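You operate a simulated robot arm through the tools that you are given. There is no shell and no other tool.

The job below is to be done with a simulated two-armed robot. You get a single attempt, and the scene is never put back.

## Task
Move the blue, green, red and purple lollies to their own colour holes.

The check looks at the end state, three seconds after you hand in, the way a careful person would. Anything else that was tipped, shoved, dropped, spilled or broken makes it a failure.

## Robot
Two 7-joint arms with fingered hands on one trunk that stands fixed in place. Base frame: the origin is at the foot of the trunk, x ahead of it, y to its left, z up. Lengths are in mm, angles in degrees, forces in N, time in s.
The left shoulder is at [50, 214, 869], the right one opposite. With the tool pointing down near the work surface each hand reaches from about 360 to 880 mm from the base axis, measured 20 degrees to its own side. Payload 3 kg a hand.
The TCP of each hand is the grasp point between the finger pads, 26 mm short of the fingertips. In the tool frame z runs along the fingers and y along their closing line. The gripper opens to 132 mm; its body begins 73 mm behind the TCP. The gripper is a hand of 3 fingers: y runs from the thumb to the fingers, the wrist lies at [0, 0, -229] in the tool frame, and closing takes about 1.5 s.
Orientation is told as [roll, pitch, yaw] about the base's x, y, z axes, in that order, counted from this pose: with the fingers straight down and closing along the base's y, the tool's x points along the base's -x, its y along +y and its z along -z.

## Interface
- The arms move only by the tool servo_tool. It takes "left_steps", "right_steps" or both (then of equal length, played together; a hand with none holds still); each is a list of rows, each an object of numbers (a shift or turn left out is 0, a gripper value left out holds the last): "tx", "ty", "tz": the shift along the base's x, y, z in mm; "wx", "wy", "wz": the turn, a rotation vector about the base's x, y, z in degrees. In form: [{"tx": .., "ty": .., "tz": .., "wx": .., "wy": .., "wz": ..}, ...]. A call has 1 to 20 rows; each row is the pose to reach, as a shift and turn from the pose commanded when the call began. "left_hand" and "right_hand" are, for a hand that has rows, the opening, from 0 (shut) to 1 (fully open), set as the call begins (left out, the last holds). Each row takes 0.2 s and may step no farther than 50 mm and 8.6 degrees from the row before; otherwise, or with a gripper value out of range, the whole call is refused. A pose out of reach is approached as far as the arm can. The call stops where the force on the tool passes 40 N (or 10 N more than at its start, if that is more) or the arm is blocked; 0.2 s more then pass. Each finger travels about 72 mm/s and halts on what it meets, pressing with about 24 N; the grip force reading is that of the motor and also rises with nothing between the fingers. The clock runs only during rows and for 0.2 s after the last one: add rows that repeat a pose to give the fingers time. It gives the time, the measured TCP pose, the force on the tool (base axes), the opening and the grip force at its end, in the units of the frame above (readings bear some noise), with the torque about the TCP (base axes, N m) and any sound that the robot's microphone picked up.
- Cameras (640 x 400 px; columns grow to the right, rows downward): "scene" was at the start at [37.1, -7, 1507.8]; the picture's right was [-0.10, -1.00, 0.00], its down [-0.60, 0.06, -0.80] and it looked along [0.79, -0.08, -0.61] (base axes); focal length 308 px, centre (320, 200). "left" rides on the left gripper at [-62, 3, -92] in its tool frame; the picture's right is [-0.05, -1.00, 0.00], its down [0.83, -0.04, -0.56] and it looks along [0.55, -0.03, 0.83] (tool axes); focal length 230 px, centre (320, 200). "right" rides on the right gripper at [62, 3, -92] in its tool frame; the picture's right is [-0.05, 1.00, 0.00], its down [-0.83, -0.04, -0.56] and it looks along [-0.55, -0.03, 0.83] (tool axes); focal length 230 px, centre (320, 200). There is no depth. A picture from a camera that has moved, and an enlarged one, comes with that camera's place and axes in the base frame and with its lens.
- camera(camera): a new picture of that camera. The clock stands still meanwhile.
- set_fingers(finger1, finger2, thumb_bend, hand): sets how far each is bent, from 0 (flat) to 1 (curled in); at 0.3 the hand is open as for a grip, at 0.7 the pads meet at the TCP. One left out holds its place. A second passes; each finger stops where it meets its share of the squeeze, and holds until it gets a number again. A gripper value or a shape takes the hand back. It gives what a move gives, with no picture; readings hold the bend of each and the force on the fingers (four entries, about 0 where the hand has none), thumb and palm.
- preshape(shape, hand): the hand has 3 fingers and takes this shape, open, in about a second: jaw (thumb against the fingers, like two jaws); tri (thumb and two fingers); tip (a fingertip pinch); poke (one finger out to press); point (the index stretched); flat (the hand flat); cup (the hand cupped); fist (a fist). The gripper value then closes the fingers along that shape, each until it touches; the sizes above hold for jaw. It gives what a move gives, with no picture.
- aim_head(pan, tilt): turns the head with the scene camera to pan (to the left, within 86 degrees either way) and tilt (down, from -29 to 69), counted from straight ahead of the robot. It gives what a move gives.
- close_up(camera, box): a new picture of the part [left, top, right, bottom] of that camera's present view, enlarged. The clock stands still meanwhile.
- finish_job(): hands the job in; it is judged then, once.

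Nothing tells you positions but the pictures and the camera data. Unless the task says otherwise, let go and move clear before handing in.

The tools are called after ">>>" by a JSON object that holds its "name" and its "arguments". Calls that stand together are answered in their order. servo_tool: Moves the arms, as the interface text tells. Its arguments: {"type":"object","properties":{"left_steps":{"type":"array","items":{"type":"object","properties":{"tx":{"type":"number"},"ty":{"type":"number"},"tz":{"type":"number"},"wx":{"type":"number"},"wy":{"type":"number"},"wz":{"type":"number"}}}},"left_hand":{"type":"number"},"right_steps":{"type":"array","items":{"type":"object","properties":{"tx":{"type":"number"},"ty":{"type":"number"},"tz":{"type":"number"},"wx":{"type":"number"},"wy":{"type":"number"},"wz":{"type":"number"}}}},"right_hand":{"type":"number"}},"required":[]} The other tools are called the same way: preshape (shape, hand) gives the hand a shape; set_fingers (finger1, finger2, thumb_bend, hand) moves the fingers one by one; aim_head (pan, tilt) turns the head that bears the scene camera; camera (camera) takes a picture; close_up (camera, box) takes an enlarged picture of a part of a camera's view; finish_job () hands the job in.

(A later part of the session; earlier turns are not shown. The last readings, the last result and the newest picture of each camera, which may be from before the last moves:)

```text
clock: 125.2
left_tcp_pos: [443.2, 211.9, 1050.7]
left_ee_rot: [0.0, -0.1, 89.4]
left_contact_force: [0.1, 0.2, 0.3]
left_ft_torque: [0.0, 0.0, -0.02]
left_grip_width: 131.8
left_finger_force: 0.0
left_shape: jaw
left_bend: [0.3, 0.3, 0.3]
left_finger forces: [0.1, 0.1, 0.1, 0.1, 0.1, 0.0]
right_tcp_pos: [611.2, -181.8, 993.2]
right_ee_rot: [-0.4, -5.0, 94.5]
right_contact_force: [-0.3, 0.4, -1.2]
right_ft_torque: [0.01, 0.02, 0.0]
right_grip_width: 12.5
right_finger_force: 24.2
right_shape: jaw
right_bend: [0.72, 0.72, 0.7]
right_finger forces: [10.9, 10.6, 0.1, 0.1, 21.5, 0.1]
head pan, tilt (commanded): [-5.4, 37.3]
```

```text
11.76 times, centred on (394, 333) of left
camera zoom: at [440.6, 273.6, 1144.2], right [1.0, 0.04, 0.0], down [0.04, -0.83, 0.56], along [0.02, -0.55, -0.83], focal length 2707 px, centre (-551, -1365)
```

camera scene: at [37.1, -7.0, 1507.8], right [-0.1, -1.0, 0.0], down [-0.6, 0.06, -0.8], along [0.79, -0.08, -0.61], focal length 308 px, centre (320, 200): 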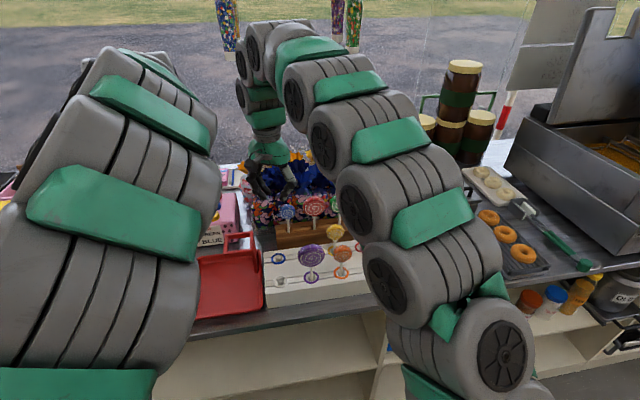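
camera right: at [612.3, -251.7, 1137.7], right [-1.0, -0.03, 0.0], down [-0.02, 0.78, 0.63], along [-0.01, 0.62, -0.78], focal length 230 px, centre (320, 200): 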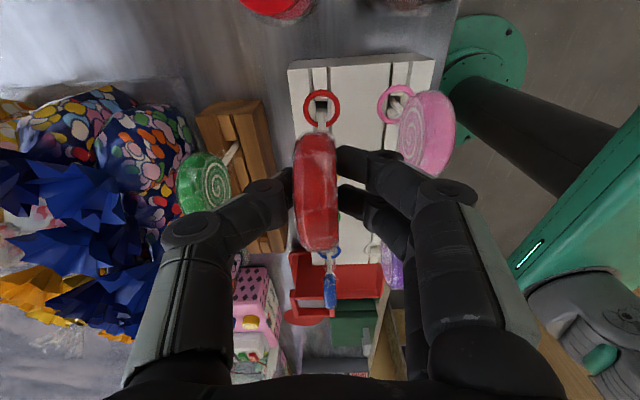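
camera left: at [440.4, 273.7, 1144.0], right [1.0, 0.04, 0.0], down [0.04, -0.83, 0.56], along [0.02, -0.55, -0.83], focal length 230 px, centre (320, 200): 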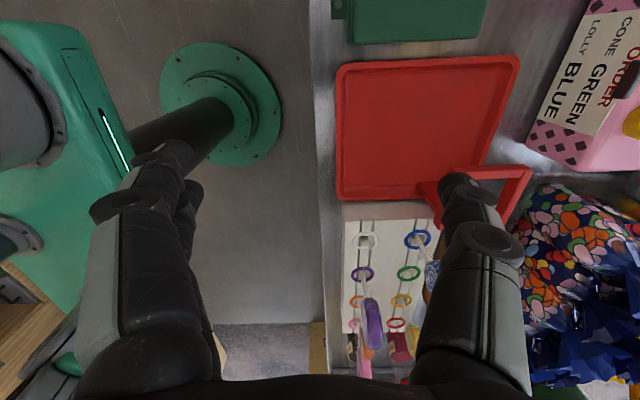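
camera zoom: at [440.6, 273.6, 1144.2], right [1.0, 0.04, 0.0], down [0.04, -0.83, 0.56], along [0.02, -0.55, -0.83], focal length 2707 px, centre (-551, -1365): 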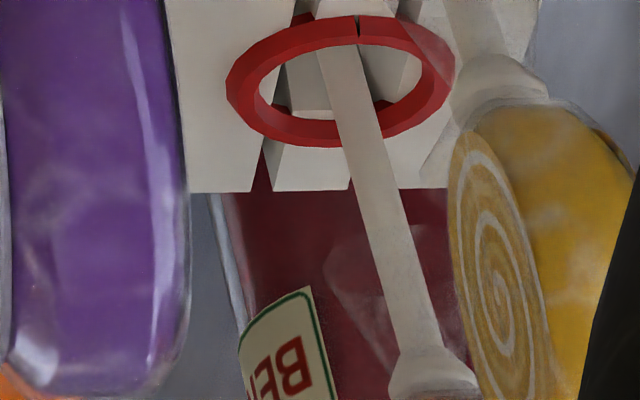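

>>> {"name": "servo_tool", "arguments": {"right_steps": [{"wx": -0.5, "ty": 1.2}, {"wx": -0.5, "ty": 1.2, "tz": -3}, {"wx": -0.5, "ty": 1.2, "tz": -3}]}}

>>> {"name": "servo_tool", "arguments": {"right_steps": [{"tz": -1.5}, {"tz": -1.5}]}}

>>> {"name": "servo_tool", "arguments": {"right_steps": [{"tz": -1.2}, {"tz": -1.2}]}}

```text
clock: 126.0
left_tcp_pos: [442.9, 212.6, 1051.1]
left_ee_rot: [0.1, 0.1, 89.5]
left_contact_force: [-0.1, 0.7, -0.3]
left_ft_torque: [0.02, 0.02, -0.05]
left_grip_width: 131.9
left_finger_force: 0.0
left_shape: jaw
left_bend: [0.3, 0.3, 0.3]
left_finger forces: [0.1, 0.0, 0.1, 0.1, 0.0, 0.1]
right_tcp_pos: [611.6, -180.6, 991.5]
right_ee_rot: [-0.4, -4.5, 94.5]
right_contact_force: [-0.4, 0.0, -0.3]
right_ft_torque: [0.02, 0.0, 0.01]
right_grip_width: 12.9
right_finger_force: 23.8
right_shape: jaw
right_bend: [0.72, 0.72, 0.7]
right_finger forces: [11.0, 10.6, 0.0, 0.0, 21.5, 0.1]
head pan, tilt (commanded): [-5.4, 37.3]
```

```text
clock: 126.6
left_tcp_pos: [440.7, 212.4, 1050.4]
left_ee_rot: [0.0, 0.1, 89.4]
left_contact_force: [0.8, 0.7, -0.3]
left_ft_torque: [-0.01, -0.03, 0.0]
left_grip_width: 132.0
left_finger_force: 0.1
left_shape: jaw
left_bend: [0.3, 0.3, 0.3]
left_finger forces: [0.0, 0.1, 0.0, 0.0, 0.0, 0.1]
right_tcp_pos: [612.1, -180.7, 988.4]
right_ee_rot: [-0.3, -4.5, 94.6]
right_contact_force: [0.5, 0.0, -0.5]
right_ft_torque: [-0.01, -0.01, 0.02]
right_grip_width: 12.8
right_finger_force: 24.2
right_shape: jaw
right_bend: [0.72, 0.72, 0.7]
right_finger forces: [10.8, 10.5, 0.0, 0.1, 21.4, 0.0]
head pan, tilt (commanded): [-5.4, 37.3]
```

```text
clock: 127.2
left_tcp_pos: [442.3, 212.8, 1051.9]
left_ee_rot: [0.0, 0.0, 89.5]
left_contact_force: [-0.2, 0.3, 0.1]
left_ft_torque: [0.01, 0.04, 0.03]
left_grip_width: 131.8
left_finger_force: 0.1
left_shape: jaw
left_bend: [0.3, 0.3, 0.3]
left_finger forces: [0.1, 0.1, 0.0, 0.0, 0.1, 0.1]
right_tcp_pos: [611.9, -180.4, 988.3]
right_ee_rot: [-0.4, -4.5, 94.6]
right_contact_force: [-0.2, -1.0, 8.8]
right_ft_torque: [-0.01, 0.03, -0.01]
right_grip_width: 13.1
right_finger_force: 24.0
right_shape: jaw
right_bend: [0.72, 0.72, 0.71]
right_finger forces: [12.2, 12.0, 0.1, 0.0, 23.8, 0.0]
head pan, tilt (commanded): [-5.4, 37.3]
```

Floor contact (8.8 N). Backing off half a millimetre and rechecking the verticals.

>>> {"name": "servo_tool", "arguments": {"right_steps": [{"tz": 0.6}, {"tz": 0.6}]}}

>>> {"name": "close_up", "arguments": {"camera": "scene", "box": [358, 228, 378, 246]}}

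>>> {"name": "close_up", "arguments": {"camera": "left", "box": [384, 316, 404, 350]}}

```text
clock: 127.8
left_tcp_pos: [443.5, 212.6, 1050.2]
left_ee_rot: [0.0, 0.0, 89.6]
left_contact_force: [0.1, 0.1, -0.4]
left_ft_torque: [-0.01, 0.02, 0.03]
left_grip_width: 131.6
left_finger_force: 0.1
left_shape: jaw
left_bend: [0.3, 0.3, 0.3]
left_finger forces: [0.0, 0.1, 0.0, 0.0, 0.0, 0.0]
right_tcp_pos: [610.9, -180.0, 989.0]
right_ee_rot: [-0.4, -4.5, 94.6]
right_contact_force: [-0.3, 0.7, 5.1]
right_ft_torque: [-0.02, 0.01, -0.04]
right_grip_width: 12.9
right_finger_force: 23.8
right_shape: jaw
right_bend: [0.72, 0.72, 0.71]
right_finger forces: [11.9, 11.7, 0.0, 0.0, 23.4, 0.0]
head pan, tilt (commanded): [-5.4, 37.3]
```

```text
16.00 times, centred on (368, 237) of scene
camera zoom: at [37.0, -7.0, 1507.8], right [-0.1, -1.0, 0.0], down [-0.6, 0.06, -0.8], along [0.79, -0.08, -0.61], focal length 4937 px, centre (-448, -392)
```

zoom: 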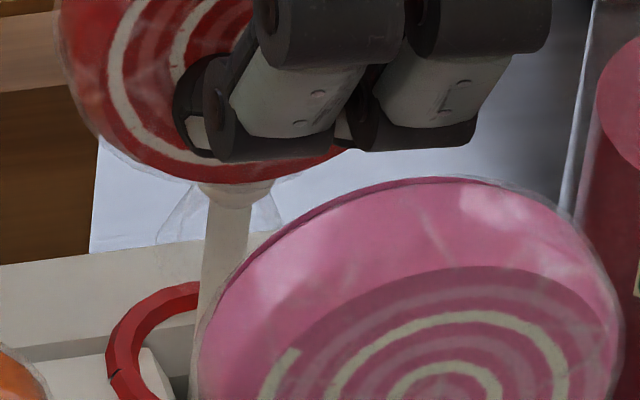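

```text
11.76 times, centred on (394, 333) of left
camera zoom: at [440.5, 273.6, 1144.2], right [1.0, 0.04, 0.0], down [0.04, -0.83, 0.56], along [0.02, -0.55, -0.83], focal length 2707 px, centre (-551, -1365)
```

zoom: 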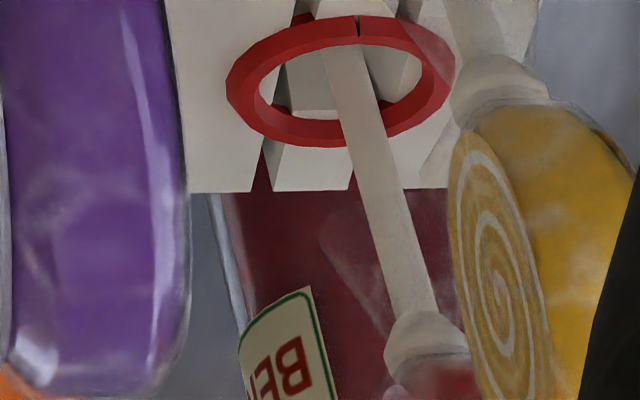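

>>> {"name": "servo_tool", "arguments": {"right_steps": [{"tx": 1.4, "wy": 0.6, "tz": 0.3}, {"tx": 1.4, "wy": 0.6, "tz": 0.3}]}}

>>> {"name": "servo_tool", "arguments": {"right_steps": [{"tz": 0}, {"tz": 0}, {"tz": 0}, {"tz": 0}], "right_hand": 0.17}}

>>> {"name": "close_up", "arguments": {"camera": "right", "box": [200, 80, 440, 280]}}

>>> {"name": "close_up", "arguments": {"camera": "left", "box": [384, 316, 404, 350]}}

>>> {"name": "close_up", "arguments": {"camera": "scene", "box": [345, 210, 385, 250]}}

```text
clock: 128.4
left_tcp_pos: [441.9, 212.6, 1051.3]
left_ee_rot: [0.1, 0.0, 89.5]
left_contact_force: [0.2, -0.1, -1.0]
left_ft_torque: [0.03, -0.02, 0.0]
left_grip_width: 132.1
left_finger_force: 0.1
left_shape: jaw
left_bend: [0.3, 0.3, 0.3]
left_finger forces: [0.0, 0.0, 0.1, 0.1, 0.0, 0.0]
right_tcp_pos: [613.7, -180.7, 987.9]
right_ee_rot: [0.2, -4.5, 94.5]
right_contact_force: [0.1, 0.6, 0.8]
right_ft_torque: [-0.01, -0.01, 0.03]
right_grip_width: 13.3
right_finger_force: 24.2
right_shape: jaw
right_bend: [0.72, 0.72, 0.7]
right_finger forces: [11.7, 11.3, 0.0, 0.1, 22.9, 0.0]
head pan, tilt (commanded): [-5.4, 37.3]
```

```text
clock: 129.4
left_tcp_pos: [442.6, 212.4, 1051.8]
left_ee_rot: [0.0, 0.0, 89.6]
left_contact_force: [0.2, 0.3, 0.0]
left_ft_torque: [0.01, 0.03, 0.01]
left_grip_width: 131.7
left_finger_force: 0.0
left_shape: jaw
left_bend: [0.3, 0.3, 0.3]
left_finger forces: [0.0, 0.0, 0.0, 0.1, 0.0, 0.0]
right_tcp_pos: [613.0, -179.4, 988.8]
right_ee_rot: [0.2, -4.5, 94.4]
right_contact_force: [0.2, -0.4, 0.0]
right_ft_torque: [-0.01, -0.03, -0.02]
right_grip_width: 22.2
right_finger_force: 0.1
right_shape: jaw
right_bend: [0.73, 0.73, 0.7]
right_finger forces: [0.0, 0.1, 0.1, 0.0, 0.1, 0.0]
head pan, tilt (commanded): [-5.4, 37.3]
```

```text
2.00 times, centred on (320, 180) of right
camera zoom: at [615.3, -249.5, 1074.4], right [-1.0, -0.03, 0.01], down [-0.02, 0.79, 0.62], along [-0.02, 0.62, -0.79], focal length 460 px, centre (320, 240)
```

zoom: 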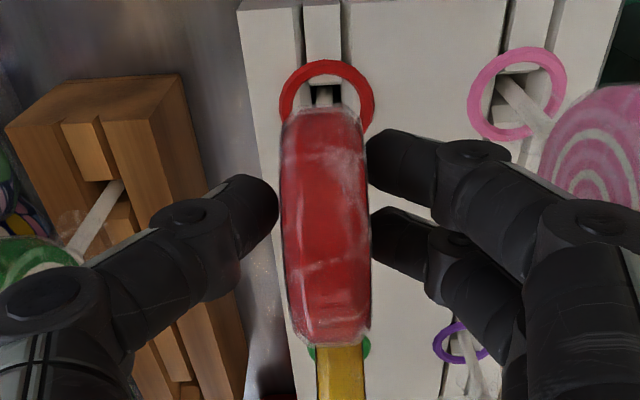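

```text
11.76 times, centred on (394, 333) of left
camera zoom: at [440.5, 273.7, 1144.2], right [1.0, 0.04, 0.0], down [0.04, -0.83, 0.56], along [0.02, -0.55, -0.83], focal length 2707 px, centre (-551, -1365)
```

zoom: 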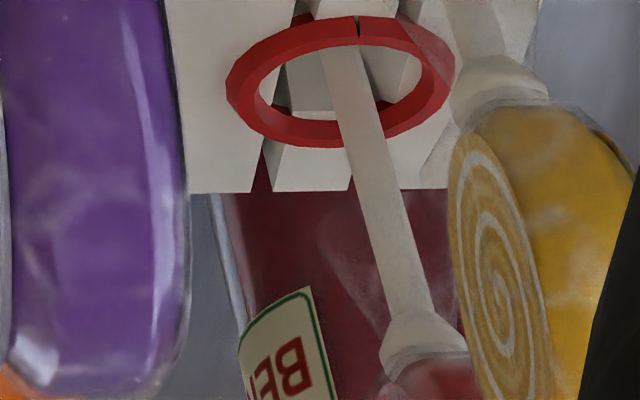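

```text
10.00 times, centred on (365, 230) of scene
camera zoom: at [37.1, -7.0, 1507.8], right [-0.1, -1.0, 0.0], down [-0.6, 0.06, -0.8], along [0.79, -0.08, -0.61], focal length 3085 px, centre (-130, -100)
```

zoom: 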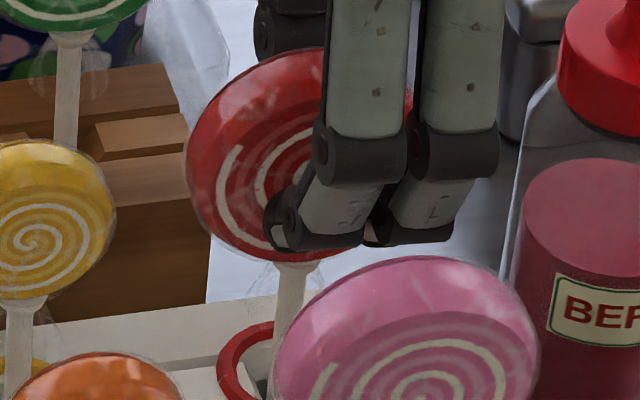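

>>> {"name": "servo_tool", "arguments": {"right_steps": [{"tz": 0}, {"tz": 0}, {"tz": 0}, {"tz": 0}, {"tz": 0}], "right_hand": 0.24}}

>>> {"name": "close_up", "arguments": {"camera": "right", "box": [200, 80, 440, 280]}}

>>> {"name": "close_up", "arguments": {"camera": "left", "box": [384, 316, 404, 350]}}

>>> {"name": "close_up", "arguments": {"camera": "scene", "box": [345, 210, 385, 250]}}

```text
clock: 130.6
left_tcp_pos: [442.8, 212.2, 1050.7]
left_ee_rot: [0.0, -0.1, 89.5]
left_contact_force: [-0.9, -0.3, -0.2]
left_ft_torque: [0.02, 0.01, 0.0]
left_grip_width: 131.8
left_finger_force: 0.1
left_shape: jaw
left_bend: [0.3, 0.3, 0.3]
left_finger forces: [0.0, 0.1, 0.1, 0.0, 0.0, 0.0]
right_tcp_pos: [613.0, -180.0, 987.9]
right_ee_rot: [0.2, -4.4, 94.4]
right_contact_force: [0.3, 0.6, -0.8]
right_ft_torque: [0.0, 0.0, 0.0]
right_grip_width: 31.4
right_finger_force: 0.0
right_shape: jaw
right_bend: [0.73, 0.73, 0.7]
right_finger forces: [0.0, 0.0, 0.0, 0.0, 0.1, 0.1]
head pan, tilt (commanded): [-5.4, 37.3]
```

```text
2.00 times, centred on (320, 180) of right
camera zoom: at [615.4, -249.5, 1074.5], right [-1.0, -0.03, 0.01], down [-0.02, 0.79, 0.62], along [-0.02, 0.62, -0.79], focal length 460 px, centre (320, 240)
```

zoom: 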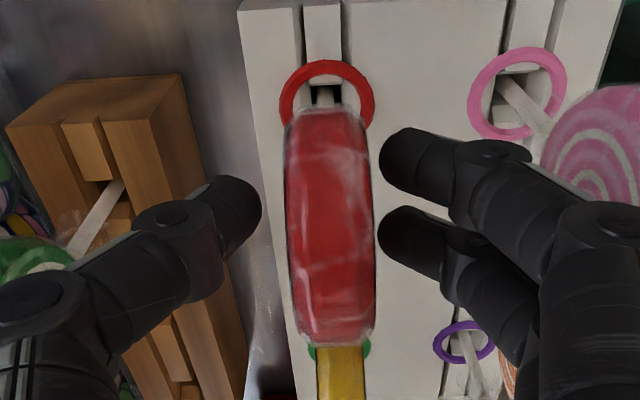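

```text
11.76 times, centred on (394, 333) of left
camera zoom: at [440.5, 273.7, 1144.2], right [1.0, 0.04, 0.0], down [0.04, -0.83, 0.56], along [0.02, -0.55, -0.83], focal length 2707 px, centre (-551, -1365)
```

zoom: 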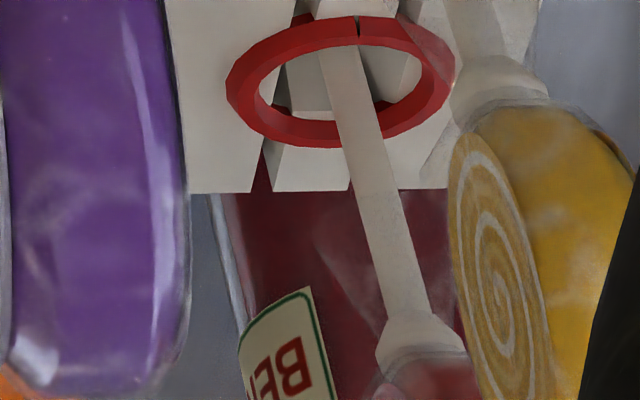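

```text
10.00 times, centred on (365, 230) of scene
camera zoom: at [37.1, -7.0, 1507.8], right [-0.1, -1.0, 0.0], down [-0.6, 0.06, -0.8], along [0.79, -0.08, -0.61], focal length 3085 px, centre (-130, -100)
```

zoom: 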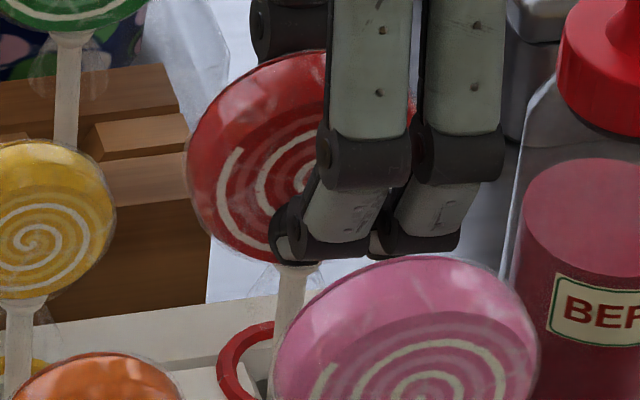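

>>> {"name": "servo_tool", "arguments": {"right_steps": [{"tz": 0}, {"tz": 0}, {"tz": 0}, {"tz": 0}, {"tz": 0}]}}

>>> {"name": "close_up", "arguments": {"camera": "right", "box": [200, 80, 440, 280]}}

>>> {"name": "close_up", "arguments": {"camera": "left", "box": [384, 316, 404, 350]}}

```text
clock: 131.8
left_tcp_pos: [442.1, 212.3, 1051.3]
left_ee_rot: [0.1, 0.0, 89.5]
left_contact_force: [0.6, -0.1, 0.1]
left_ft_torque: [0.01, -0.03, 0.01]
left_grip_width: 131.9
left_finger_force: 0.1
left_shape: jaw
left_bend: [0.3, 0.3, 0.3]
left_finger forces: [0.0, 0.0, 0.1, 0.0, 0.0, 0.1]
right_tcp_pos: [613.0, -180.7, 988.4]
right_ee_rot: [0.3, -4.5, 94.3]
right_contact_force: [-0.3, 0.2, -0.3]
right_ft_torque: [0.02, 0.01, 0.02]
right_grip_width: 31.4
right_finger_force: 0.0
right_shape: jaw
right_bend: [0.73, 0.73, 0.7]
right_finger forces: [0.0, 0.0, 0.0, 0.0, 0.1, 0.0]
head pan, tilt (commanded): [-5.4, 37.3]
```

```text
2.00 times, centred on (320, 180) of right
camera zoom: at [615.4, -249.5, 1074.5], right [-1.0, -0.03, 0.01], down [-0.02, 0.79, 0.62], along [-0.02, 0.62, -0.79], focal length 460 px, centre (320, 240)
```

zoom: 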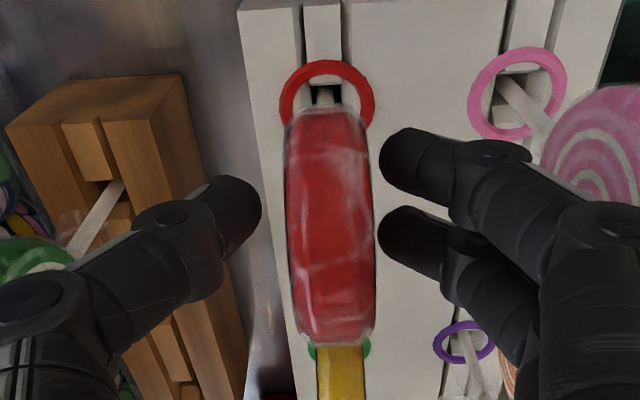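

```text
11.76 times, centred on (394, 333) of left
camera zoom: at [440.5, 273.7, 1144.1], right [1.0, 0.04, 0.0], down [0.04, -0.83, 0.56], along [0.02, -0.55, -0.83], focal length 2707 px, centre (-551, -1365)
```

zoom: 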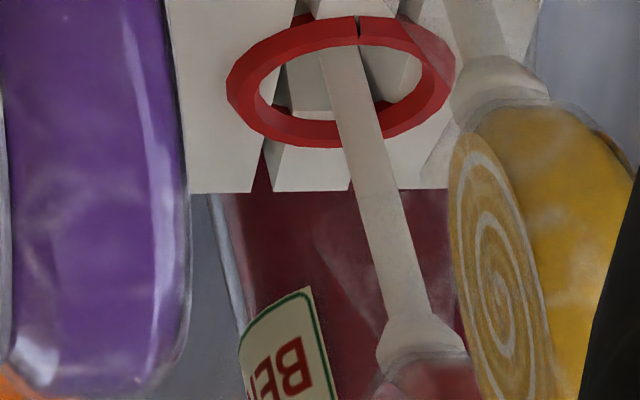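

Red is steady and free in the red hole. I'll lift straight up with only a modest opening so the knuckles stay clear of pink.

>>> {"name": "servo_tool", "arguments": {"right_steps": [{"tz": 0}, {"tz": 6}, {"tz": 16}, {"tz": 34}, {"tz": 56}, {"tz": 78}, {"tz": 85}, {"tz": 85}], "right_hand": 0.27}}

>>> {"name": "close_up", "arguments": {"camera": "scene", "box": [240, 160, 420, 300]}}

```text
clock: 133.6
left_tcp_pos: [441.8, 212.3, 1050.8]
left_ee_rot: [0.0, 0.0, 89.4]
left_contact_force: [-0.4, -0.3, -0.5]
left_ft_torque: [-0.01, 0.02, -0.02]
left_grip_width: 132.1
left_finger_force: 0.1
left_shape: jaw
left_bend: [0.3, 0.3, 0.3]
left_finger forces: [0.1, 0.1, 0.0, 0.0, 0.0, 0.0]
right_tcp_pos: [612.8, -181.5, 1073.6]
right_ee_rot: [0.2, -4.5, 94.4]
right_contact_force: [0.0, 0.6, -0.4]
right_ft_torque: [0.0, -0.03, 0.02]
right_grip_width: 35.2
right_finger_force: 0.0
right_shape: jaw
right_bend: [0.73, 0.73, 0.7]
right_finger forces: [0.1, 0.1, 0.1, 0.0, 0.1, 0.0]
head pan, tilt (commanded): [-5.4, 37.3]
```

```text
2.86 times, centred on (330, 230) of scene
camera zoom: at [37.1, -7.0, 1507.8], right [-0.09, -1.0, 0.0], down [-0.6, 0.06, -0.8], along [0.79, -0.08, -0.61], focal length 882 px, centre (291, 114)
```

zoom: 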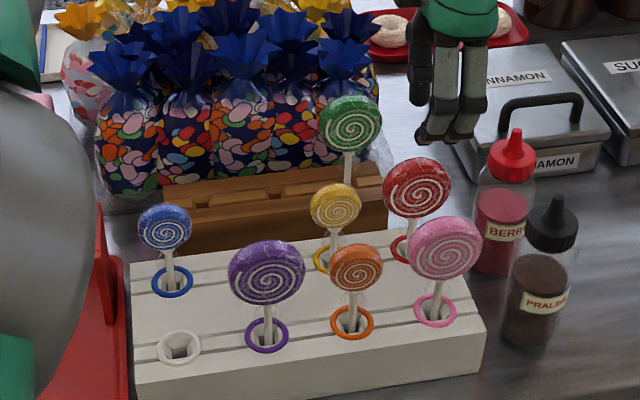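

All three placed lollies stand upright. Now green, with the same method: level the roll, tilt 27°, and move above the green head.

>>> {"name": "servo_tool", "arguments": {"right_steps": [{"wx": -2.5, "ty": 20}, {"wx": -4.5, "ty": 45, "tx": 5}, {"wx": -4.5, "ty": 50, "tx": 15}, {"wx": -4.5, "ty": 50, "tx": 15}]}}

>>> {"name": "servo_tool", "arguments": {"right_steps": [{"wy": -7}, {"wy": -14, "tx": 10}, {"wy": -21, "tx": 25, "tz": -5}, {"wy": -27, "tx": 42, "tz": -10}, {"wy": -27, "tx": 60, "tz": -15}, {"wy": -27, "tx": 60, "tz": -15}]}}

>>> {"name": "close_up", "arguments": {"camera": "right", "box": [150, 40, 430, 250]}}

>>> {"name": "close_up", "arguments": {"camera": "scene", "box": [300, 130, 400, 230]}}

```text
clock: 134.6
left_tcp_pos: [443.1, 212.2, 1051.2]
left_ee_rot: [0.0, 0.0, 89.5]
left_contact_force: [0.3, -0.4, 0.0]
left_ft_torque: [0.03, -0.02, -0.01]
left_grip_width: 131.7
left_finger_force: 0.1
left_shape: jaw
left_bend: [0.3, 0.3, 0.3]
left_finger forces: [0.1, 0.1, 0.1, 0.0, 0.0, 0.0]
right_tcp_pos: [629.3, -131.2, 1073.1]
right_ee_rot: [0.6, 0.1, 94.4]
right_contact_force: [0.2, -0.8, 0.1]
right_ft_torque: [0.01, 0.01, 0.04]
right_grip_width: 35.4
right_finger_force: 0.1
right_shape: jaw
right_bend: [0.73, 0.73, 0.7]
right_finger forces: [0.0, 0.0, 0.0, 0.0, 0.0, 0.0]
head pan, tilt (commanded): [-5.4, 37.3]
```

```text
clock: 136.0
left_tcp_pos: [442.3, 211.2, 1051.9]
left_ee_rot: [0.0, -0.1, 89.4]
left_contact_force: [0.0, -0.1, 0.1]
left_ft_torque: [0.02, 0.0, -0.05]
left_grip_width: 132.2
left_finger_force: 0.1
left_shape: jaw
left_bend: [0.3, 0.3, 0.3]
left_finger forces: [0.1, 0.0, 0.0, 0.1, 0.0, 0.0]
right_tcp_pos: [688.4, -129.1, 1059.3]
right_ee_rot: [-26.5, 2.0, 93.9]
right_contact_force: [-0.2, -0.6, -0.6]
right_ft_torque: [-0.02, 0.02, -0.02]
right_grip_width: 35.7
right_finger_force: 0.0
right_shape: jaw
right_bend: [0.73, 0.73, 0.7]
right_finger forces: [0.1, 0.1, 0.0, 0.1, 0.1, 0.1]
head pan, tilt (commanded): [-5.4, 37.3]
```

```text
1.90 times, centred on (290, 145) of right
camera zoom: at [648.0, -192.2, 1140.8], right [-0.89, -0.02, -0.45], down [-0.27, 0.83, 0.49], along [0.36, 0.55, -0.75], focal length 438 px, centre (377, 305)
```

zoom: 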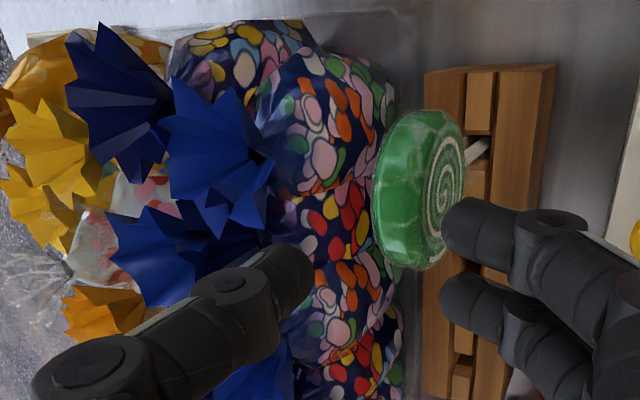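

```text
4.00 times, centred on (350, 180) of scene
camera zoom: at [37.1, -7.0, 1507.8], right [-0.1, -1.0, 0.0], down [-0.6, 0.06, -0.8], along [0.79, -0.08, -0.61], focal length 1234 px, centre (200, 280)
```

zoom: 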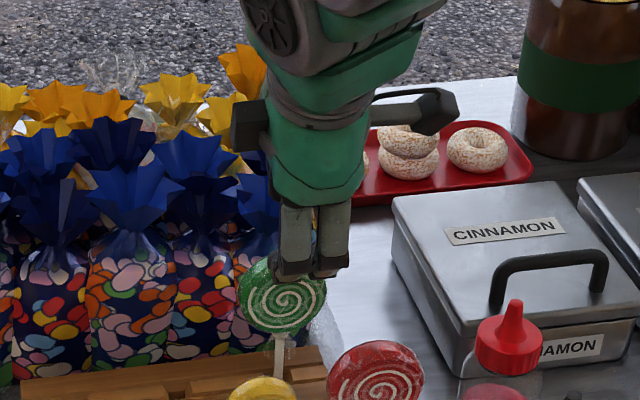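

>>> {"name": "servo_tool", "arguments": {"right_steps": [{"tx": 6, "ty": -0.5}, {"tx": 12, "ty": -1}, {"tx": 12, "ty": -1, "tz": -14}, {"tx": 12, "ty": -1, "tz": -28}, {"tx": 12, "ty": -1, "tz": -28}]}}

>>> {"name": "close_up", "arguments": {"camera": "right", "box": [150, 60, 430, 250]}}

>>> {"name": "close_up", "arguments": {"camera": "scene", "box": [300, 130, 400, 230]}}

```text
clock: 137.2
left_tcp_pos: [442.1, 212.0, 1050.8]
left_ee_rot: [0.0, 0.0, 89.5]
left_contact_force: [-0.1, -0.9, 0.0]
left_ft_torque: [0.0, -0.02, -0.02]
left_grip_width: 131.7
left_finger_force: 0.0
left_shape: jaw
left_bend: [0.3, 0.3, 0.3]
left_finger forces: [0.0, 0.1, 0.0, 0.0, 0.0, 0.0]
right_tcp_pos: [699.2, -129.9, 1031.2]
right_ee_rot: [-26.4, 2.1, 94.1]
right_contact_force: [-0.4, -0.1, -0.2]
right_ft_torque: [-0.01, -0.02, 0.06]
right_grip_width: 35.7
right_finger_force: 0.1
right_shape: jaw
right_bend: [0.73, 0.73, 0.7]
right_finger forces: [0.0, 0.0, 0.1, 0.0, 0.0, 0.0]
head pan, tilt (commanded): [-5.4, 37.3]
```

```text
2.11 times, centred on (290, 155) of right
camera zoom: at [659.6, -193.1, 1112.9], right [-0.9, -0.03, -0.44], down [-0.27, 0.83, 0.49], along [0.36, 0.55, -0.75], focal length 484 px, centre (383, 295)
```

zoom: 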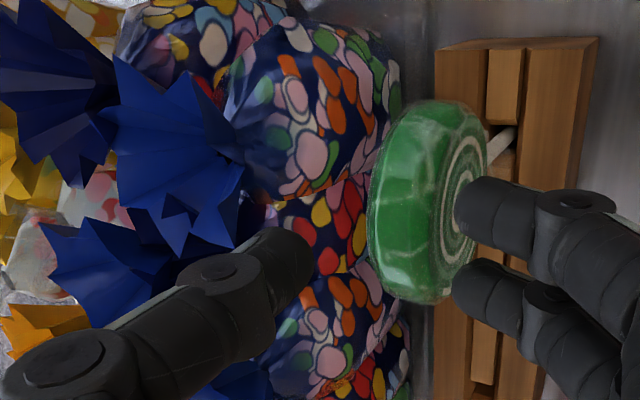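

```text
4.00 times, centred on (350, 180) of scene
camera zoom: at [37.1, -7.0, 1507.8], right [-0.1, -1.0, 0.0], down [-0.6, 0.06, -0.8], along [0.79, -0.08, -0.61], focal length 1234 px, centre (200, 280)
```

zoom: 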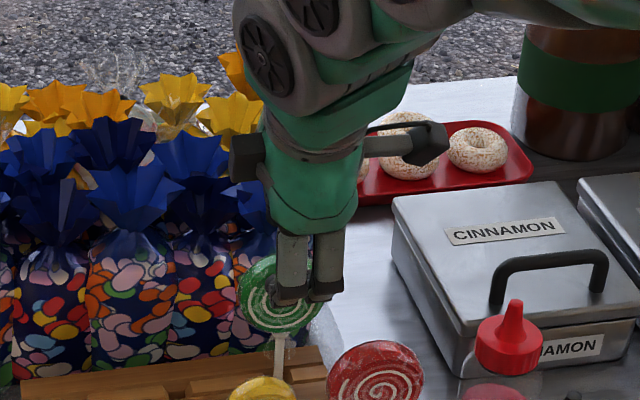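

The nearest petal behind green triangulates to about (752,−131,1020); the thumb stays about 10 mm short of it. Continuing down.

>>> {"name": "servo_tool", "arguments": {"right_steps": [{"tx": 0.5, "tz": -10}, {"tx": 0.5, "tz": -20}, {"tx": 0.5, "tz": -29}, {"tx": 0.5, "tz": -29}]}}

>>> {"name": "close_up", "arguments": {"camera": "right", "box": [150, 60, 430, 250]}}

```text
clock: 138.2
left_tcp_pos: [443.1, 213.1, 1051.4]
left_ee_rot: [0.0, 0.0, 89.4]
left_contact_force: [0.0, 0.3, -0.6]
left_ft_torque: [-0.02, 0.02, 0.0]
left_grip_width: 132.1
left_finger_force: 0.0
left_shape: jaw
left_bend: [0.3, 0.3, 0.3]
left_finger forces: [0.0, 0.0, 0.1, 0.0, 0.1, 0.0]
right_tcp_pos: [700.2, -130.8, 1001.9]
right_ee_rot: [-26.4, 2.1, 93.9]
right_contact_force: [-0.6, 0.3, -0.1]
right_ft_torque: [0.02, 0.0, 0.0]
right_grip_width: 35.2
right_finger_force: 0.1
right_shape: jaw
right_bend: [0.73, 0.73, 0.7]
right_finger forces: [0.1, 0.0, 0.0, 0.1, 0.0, 0.0]
head pan, tilt (commanded): [-5.4, 37.3]
```

```text
2.11 times, centred on (290, 155) of right
camera zoom: at [660.2, -193.3, 1084.0], right [-0.89, -0.03, -0.45], down [-0.27, 0.83, 0.49], along [0.36, 0.55, -0.75], focal length 484 px, centre (383, 295)
```

zoom: 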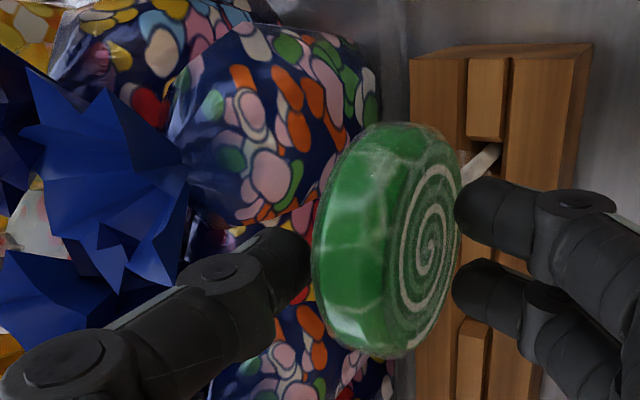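

>>> {"name": "servo_tool", "arguments": {"right_steps": [{"tz": -8}, {"tz": -15}, {"tz": -15}]}}

>>> {"name": "servo_tool", "arguments": {"right_steps": [{"tx": -4}, {"tx": -8}, {"tx": -12}, {"tx": -16}, {"tx": -19}, {"tx": -19}]}}

>>> {"name": "close_up", "arguments": {"camera": "right", "box": [200, 110, 440, 290]}}

>>> {"name": "close_up", "arguments": {"camera": "scene", "box": [300, 150, 400, 240]}}

```text
clock: 139.0
left_tcp_pos: [442.8, 213.0, 1051.1]
left_ee_rot: [-0.1, 0.0, 89.5]
left_contact_force: [0.1, 0.0, -1.3]
left_ft_torque: [0.0, 0.01, 0.02]
left_grip_width: 131.9
left_finger_force: 0.1
left_shape: jaw
left_bend: [0.3, 0.3, 0.3]
left_finger forces: [0.0, 0.0, 0.1, 0.1, 0.1, 0.0]
right_tcp_pos: [700.9, -131.3, 987.4]
right_ee_rot: [-26.4, 2.2, 93.9]
right_contact_force: [0.7, -0.4, 0.5]
right_ft_torque: [-0.03, 0.02, -0.03]
right_grip_width: 35.3
right_finger_force: 0.0
right_shape: jaw
right_bend: [0.73, 0.73, 0.7]
right_finger forces: [0.0, 0.1, 0.0, 0.1, 0.1, 0.0]
head pan, tilt (commanded): [-5.4, 37.3]
```

```text
clock: 140.4
left_tcp_pos: [442.6, 212.1, 1052.6]
left_ee_rot: [0.1, 0.0, 89.5]
left_contact_force: [-0.4, -0.1, 0.3]
left_ft_torque: [0.02, 0.01, -0.01]
left_grip_width: 132.0
left_finger_force: 0.0
left_shape: jaw
left_bend: [0.3, 0.3, 0.3]
left_finger forces: [0.1, 0.0, 0.0, 0.0, 0.0, 0.0]
right_tcp_pos: [682.1, -130.8, 985.5]
right_ee_rot: [-26.4, 2.0, 93.9]
right_contact_force: [-0.4, -0.4, -0.2]
right_ft_torque: [-0.02, -0.02, 0.02]
right_grip_width: 35.3
right_finger_force: 0.0
right_shape: jaw
right_bend: [0.73, 0.73, 0.7]
right_finger forces: [0.0, 0.0, 0.0, 0.1, 0.1, 0.0]
head pan, tilt (commanded): [-5.4, 37.3]
```

```text
2.22 times, centred on (320, 200) of right
camera zoom: at [641.6, -193.3, 1068.8], right [-0.9, -0.03, -0.45], down [-0.27, 0.83, 0.49], along [0.36, 0.55, -0.75], focal length 511 px, centre (320, 200)
```

zoom: 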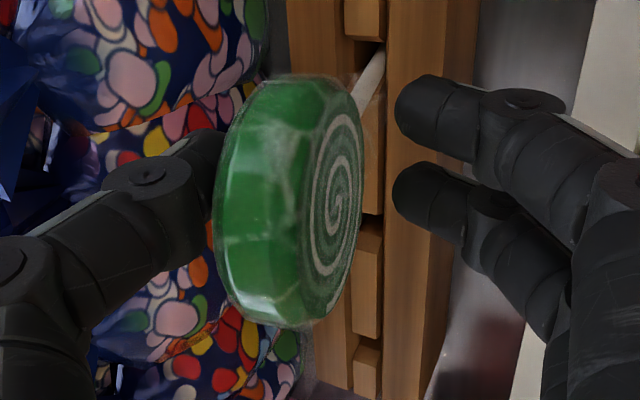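

```text
4.44 times, centred on (350, 195) of scene
camera zoom: at [37.1, -7.0, 1507.8], right [-0.1, -1.0, 0.0], down [-0.6, 0.06, -0.8], along [0.79, -0.08, -0.61], focal length 1371 px, centre (187, 222)
```

zoom: 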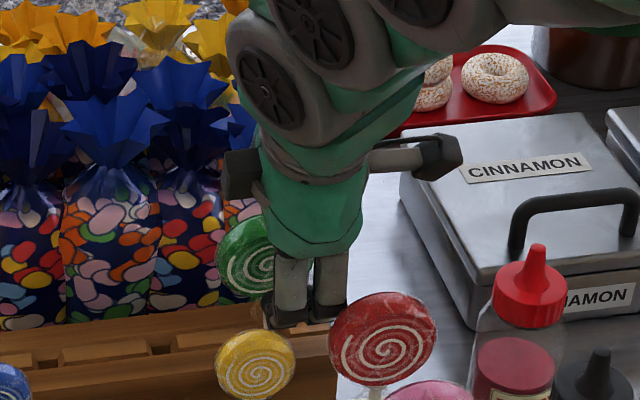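

The pull worked as before, but this time the near-side knuckles may be close to red and yellow in the rack. I'll check red before doing anything else.

>>> {"name": "close_up", "arguments": {"camera": "scene", "box": [320, 190, 410, 270]}}

>>> {"name": "camera", "arguments": {"camera": "left"}}

>>> {"name": "close_up", "arguments": {"camera": "left", "box": [330, 260, 450, 380]}}

>>> {"name": "camera", "arguments": {"camera": "right"}}

```text
5.00 times, centred on (365, 230) of scene
camera zoom: at [37.1, -7.0, 1507.8], right [-0.1, -1.0, 0.0], down [-0.6, 0.06, -0.8], along [0.79, -0.08, -0.61], focal length 1543 px, centre (95, 50)
```

zoom: 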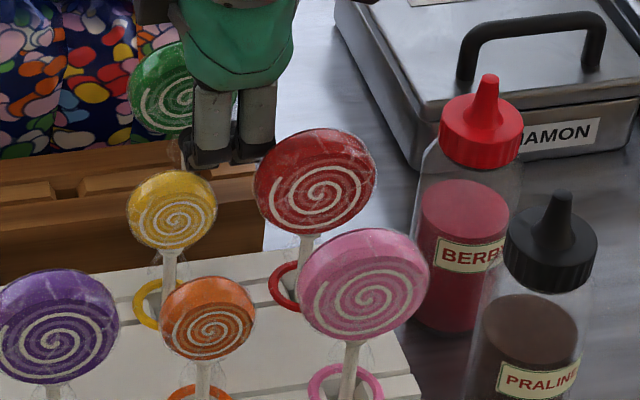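

```text
taken
camera left: at [440.5, 273.7, 1144.2], right [1.0, 0.04, 0.0], down [0.04, -0.83, 0.56], along [0.02, -0.55, -0.83], focal length 230 px, centre (320, 200)
```

left: 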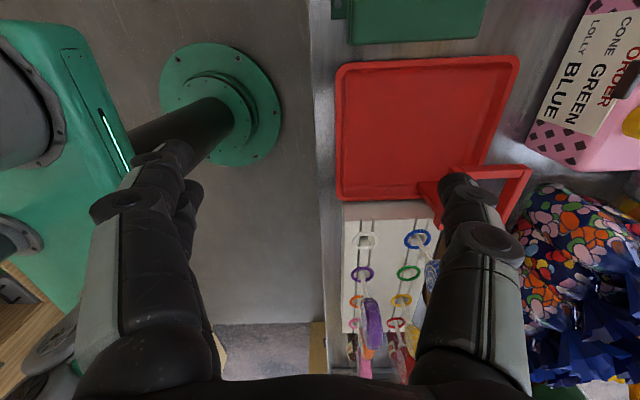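

```text
3.33 times, centred on (390, 320) of left
camera zoom: at [440.5, 273.7, 1144.2], right [1.0, 0.04, 0.0], down [0.04, -0.83, 0.56], along [0.02, -0.55, -0.83], focal length 767 px, centre (87, -200)
```

zoom: 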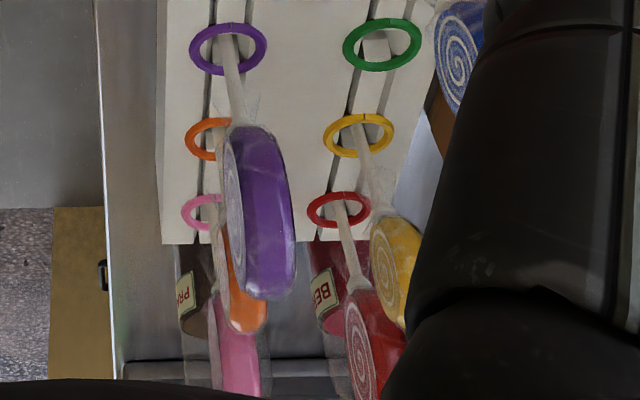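

```text
taken
camera right: at [641.6, -193.3, 1068.8], right [-0.9, -0.03, -0.45], down [-0.27, 0.83, 0.49], along [0.36, 0.55, -0.75], focal length 230 px, centre (320, 200)
```

right: 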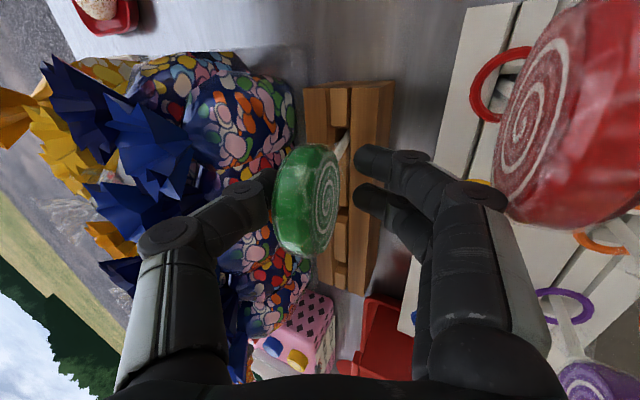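

My finger's knuckle nudged red, which now leans a few degrees towards the robot but is still in its hole; I'll straighten it afterwards. First I'll move forward and level the hand around green, which takes the knuckle away from red.

>>> {"name": "servo_tool", "arguments": {"right_steps": [{"tx": 5, "ty": 1, "tz": 0.3}, {"tx": 7, "ty": 3, "tz": 0.6, "wy": 5}, {"tx": 8.5, "ty": 5, "tz": 1, "wy": 10}, {"tx": 9.7, "ty": 7.4, "tz": 1.5, "wy": 15}, {"tx": 9.7, "ty": 7.4, "tz": 1.5, "wy": 15}]}}

>>> {"name": "close_up", "arguments": {"camera": "right", "box": [200, 110, 440, 290]}}

>>> {"name": "close_up", "arguments": {"camera": "scene", "box": [320, 190, 410, 270]}}

```text
clock: 141.6
left_tcp_pos: [442.1, 211.8, 1051.9]
left_ee_rot: [-0.1, -0.1, 89.6]
left_contact_force: [0.2, 0.5, -0.6]
left_ft_torque: [-0.03, -0.02, 0.04]
left_grip_width: 131.6
left_finger_force: 0.0
left_shape: jaw
left_bend: [0.3, 0.3, 0.3]
left_finger forces: [0.0, 0.0, 0.1, 0.0, 0.0, 0.0]
right_tcp_pos: [690.8, -123.7, 988.6]
right_ee_rot: [-11.3, 1.0, 94.4]
right_contact_force: [-0.3, 0.0, 0.0]
right_ft_torque: [0.0, 0.02, 0.0]
right_grip_width: 35.2
right_finger_force: 0.1
right_shape: jaw
right_bend: [0.73, 0.73, 0.7]
right_finger forces: [0.0, 0.0, 0.0, 0.1, 0.1, 0.0]
head pan, tilt (commanded): [-5.4, 37.3]
```

```text
2.22 times, centred on (320, 200) of right
camera zoom: at [673.8, -186.0, 1077.5], right [-0.98, -0.03, -0.2], down [-0.13, 0.83, 0.54], along [0.15, 0.55, -0.82], focal length 511 px, centre (320, 200)
```

zoom: 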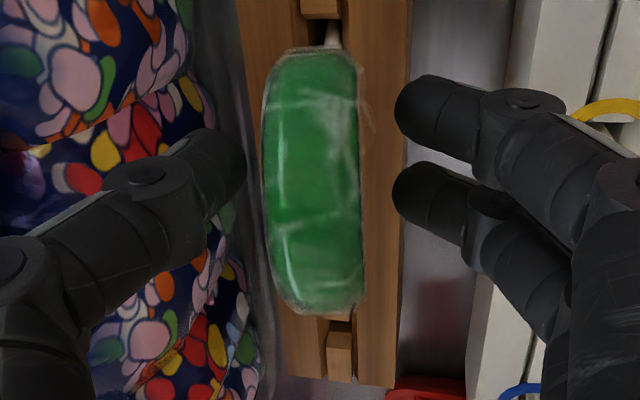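

```text
5.00 times, centred on (365, 230) of scene
camera zoom: at [37.1, -7.0, 1507.8], right [-0.09, -1.0, 0.0], down [-0.6, 0.06, -0.8], along [0.79, -0.08, -0.61], focal length 1543 px, centre (95, 50)
```

zoom: 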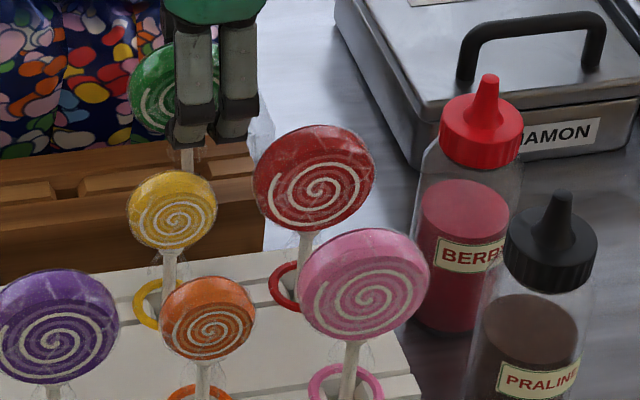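

Green is edge-on and centred, and red appears to have rocked back upright. Closing the grip on green.

>>> {"name": "servo_tool", "arguments": {"right_steps": [{"tz": 0}, {"tz": 0}, {"tz": 0}, {"tz": 0}, {"tz": 0}], "right_hand": 0.0}}

>>> {"name": "close_up", "arguments": {"camera": "right", "box": [200, 110, 440, 290]}}

>>> {"name": "close_up", "arguments": {"camera": "left", "box": [330, 260, 450, 380]}}

```text
clock: 142.8
left_tcp_pos: [442.2, 212.3, 1051.6]
left_ee_rot: [0.0, 0.0, 89.4]
left_contact_force: [-0.2, 0.2, 0.5]
left_ft_torque: [0.0, 0.0, -0.02]
left_grip_width: 132.0
left_finger_force: 0.1
left_shape: jaw
left_bend: [0.3, 0.3, 0.3]
left_finger forces: [0.0, 0.0, 0.0, 0.0, 0.0, 0.0]
right_tcp_pos: [690.4, -124.0, 988.2]
right_ee_rot: [-11.4, 1.0, 94.2]
right_contact_force: [0.2, 0.5, 0.4]
right_ft_torque: [-0.01, 0.09, 0.03]
right_grip_width: 12.7
right_finger_force: 23.7
right_shape: jaw
right_bend: [0.72, 0.72, 0.7]
right_finger forces: [10.9, 10.9, 0.1, 0.0, 21.2, 0.0]
head pan, tilt (commanded): [-5.4, 37.3]
```

```text
2.22 times, centred on (320, 200) of right
camera zoom: at [673.9, -186.3, 1077.5], right [-0.98, -0.03, -0.2], down [-0.13, 0.83, 0.54], along [0.15, 0.55, -0.82], focal length 511 px, centre (320, 200)
```

zoom: 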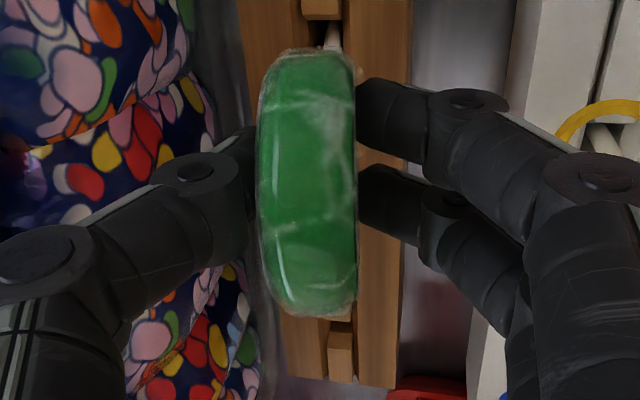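

```text
3.33 times, centred on (390, 320) of left
camera zoom: at [440.6, 273.6, 1144.2], right [1.0, 0.04, 0.0], down [0.04, -0.83, 0.56], along [0.02, -0.55, -0.83], focal length 767 px, centre (87, -200)
```

zoom: 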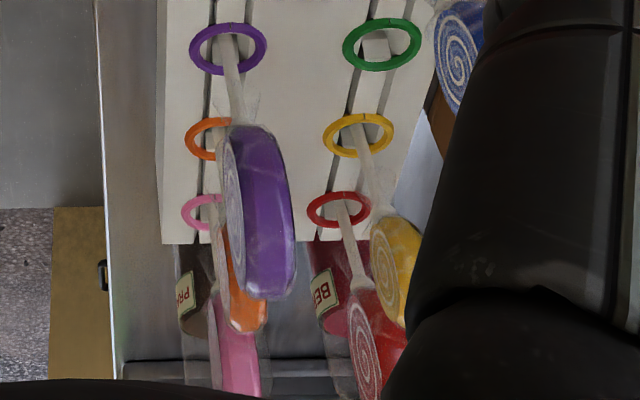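

A firm grip on green. Pulling out along its lean and back into the corridor.

>>> {"name": "servo_tool", "arguments": {"right_steps": [{"tx": -0.9, "ty": 0.6, "tz": 8}, {"tx": -2, "ty": 1.3, "tz": 18}, {"tx": -3.4, "ty": 2.2, "tz": 32}, {"tx": -5.2, "ty": 3.3, "tz": 48}, {"tx": -9, "ty": 4, "tz": 62}, {"tx": -20, "ty": 6, "tz": 72}, {"tx": -35, "ty": 10, "tz": 78}, {"tx": -46, "ty": 15, "tz": 80}, {"tx": -46, "ty": 15, "tz": 80}]}}

>>> {"name": "close_up", "arguments": {"camera": "scene", "box": [280, 150, 410, 270]}}

```text
clock: 144.8
left_tcp_pos: [443.6, 211.9, 1049.8]
left_ee_rot: [0.0, 0.0, 89.5]
left_contact_force: [0.0, -0.3, -0.2]
left_ft_torque: [-0.02, 0.02, 0.02]
left_grip_width: 131.8
left_finger_force: 0.0
left_shape: jaw
left_bend: [0.3, 0.3, 0.3]
left_finger forces: [0.0, 0.0, 0.1, 0.1, 0.1, 0.0]
right_tcp_pos: [645.2, -109.7, 1069.7]
right_ee_rot: [-11.4, 0.9, 94.2]
right_contact_force: [-0.5, -0.3, -0.8]
right_ft_torque: [-0.02, -0.01, -0.02]
right_grip_width: 13.0
right_finger_force: 24.3
right_shape: jaw
right_bend: [0.72, 0.72, 0.7]
right_finger forces: [10.9, 10.7, 0.0, 0.0, 21.5, 0.0]
head pan, tilt (commanded): [-5.4, 37.3]
```

```text
3.33 times, centred on (345, 210) of scene
camera zoom: at [37.1, -7.0, 1507.8], right [-0.1, -1.0, 0.0], down [-0.6, 0.06, -0.8], along [0.79, -0.08, -0.61], focal length 1028 px, centre (237, 167)
```

zoom: 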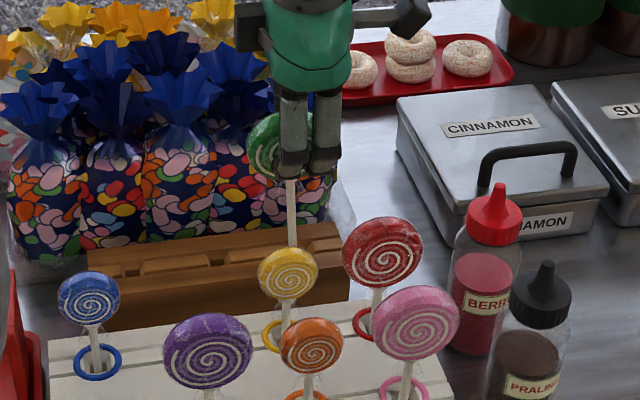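

>>> {"name": "servo_tool", "arguments": {"right_steps": [{"wy": 4, "wx": 1.5, "tx": 2, "ty": 15}, {"wy": 8, "wx": 3, "tx": 4, "ty": 35}, {"wy": 11.5, "wx": 4.5, "tx": 5, "ty": 60}, {"wy": 11.5, "wx": 4.5, "tx": 5, "ty": 82}, {"wy": 11.5, "wx": 4.5, "tx": 5, "ty": 82}], "left_steps": [{"tx": 15}, {"tx": 30}, {"tx": 45}, {"tx": 60}, {"tx": 60}]}}

>>> {"name": "close_up", "arguments": {"camera": "scene", "box": [290, 180, 350, 250]}}

>>> {"name": "camera", "arguments": {"camera": "left"}}

```text
clock: 146.0
left_tcp_pos: [501.9, 212.7, 1050.3]
left_ee_rot: [0.0, 0.1, 89.5]
left_contact_force: [0.2, -0.1, 0.2]
left_ft_torque: [0.0, -0.02, 0.03]
left_grip_width: 132.0
left_finger_force: 0.1
left_shape: jaw
left_bend: [0.3, 0.3, 0.3]
left_finger forces: [0.0, 0.1, 0.0, 0.0, 0.0, 0.0]
right_tcp_pos: [650.3, -26.3, 1067.9]
right_ee_rot: [-0.2, -4.4, 94.0]
right_contact_force: [0.0, 0.3, 0.3]
right_ft_torque: [-0.01, -0.03, 0.02]
right_grip_width: 12.7
right_finger_force: 23.9
right_shape: jaw
right_bend: [0.72, 0.72, 0.7]
right_finger forces: [10.8, 10.6, 0.0, 0.0, 21.6, 0.0]
head pan, tilt (commanded): [-5.4, 37.3]
```

```text
5.71 times, centred on (320, 215) of scene
camera zoom: at [37.1, -7.0, 1507.8], right [-0.1, -1.0, 0.0], down [-0.6, 0.06, -0.8], along [0.79, -0.08, -0.61], focal length 1763 px, centre (320, 114)
```

zoom: 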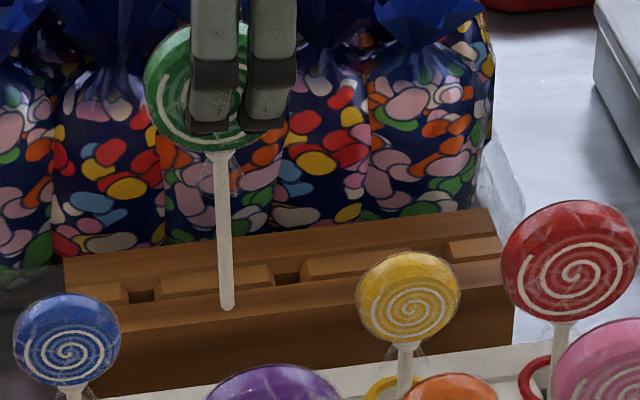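

```text
taken
camera left: at [500.3, 274.0, 1143.9], right [1.0, 0.04, 0.0], down [0.04, -0.83, 0.55], along [0.02, -0.55, -0.83], focal length 230 px, centre (320, 200)
```

left: 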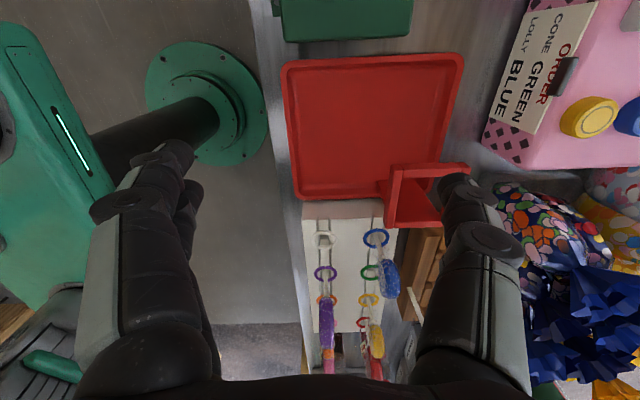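

>>> {"name": "servo_tool", "arguments": {"right_steps": [{"tx": -15, "ty": -1}, {"tx": -35, "ty": -2}, {"tx": -54.5, "ty": -3.5}, {"tx": -54.5, "ty": -3.5}]}}

>>> {"name": "close_up", "arguments": {"camera": "left", "box": [330, 240, 420, 360]}}

>>> {"name": "close_up", "arguments": {"camera": "scene", "box": [290, 200, 350, 260]}}

```text
clock: 147.0
left_tcp_pos: [502.4, 211.9, 1049.8]
left_ee_rot: [0.0, 0.1, 89.4]
left_contact_force: [0.4, 0.2, -0.9]
left_ft_torque: [0.01, 0.0, -0.04]
left_grip_width: 131.7
left_finger_force: 0.0
left_shape: jaw
left_bend: [0.3, 0.3, 0.3]
left_finger forces: [0.1, 0.1, 0.1, 0.1, 0.0, 0.0]
right_tcp_pos: [596.7, -30.3, 1066.2]
right_ee_rot: [-0.4, -4.6, 94.1]
right_contact_force: [0.4, -0.5, -0.8]
right_ft_torque: [-0.04, 0.03, 0.02]
right_grip_width: 12.7
right_finger_force: 24.2
right_shape: jaw
right_bend: [0.72, 0.72, 0.7]
right_finger forces: [10.9, 10.6, 0.0, 0.0, 21.5, 0.0]
head pan, tilt (commanded): [-5.4, 37.3]
```

```text
3.33 times, centred on (375, 300) of left
camera zoom: at [500.3, 273.8, 1143.8], right [1.0, 0.04, 0.0], down [0.04, -0.83, 0.56], along [0.02, -0.55, -0.83], focal length 767 px, centre (137, -133)
```

zoom: 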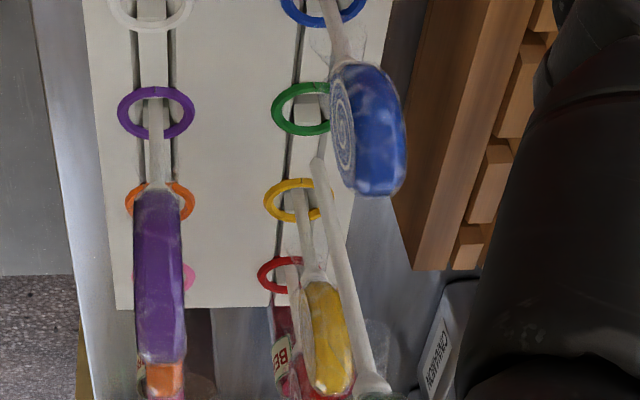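

```text
6.67 times, centred on (320, 230) of scene
camera zoom: at [37.1, -7.0, 1507.8], right [-0.1, -1.0, 0.0], down [-0.6, 0.06, -0.8], along [0.79, -0.08, -0.61], focal length 2057 px, centre (320, 0)
```

zoom: 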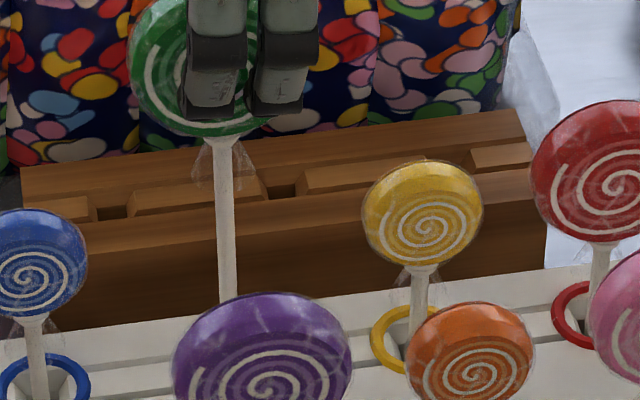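

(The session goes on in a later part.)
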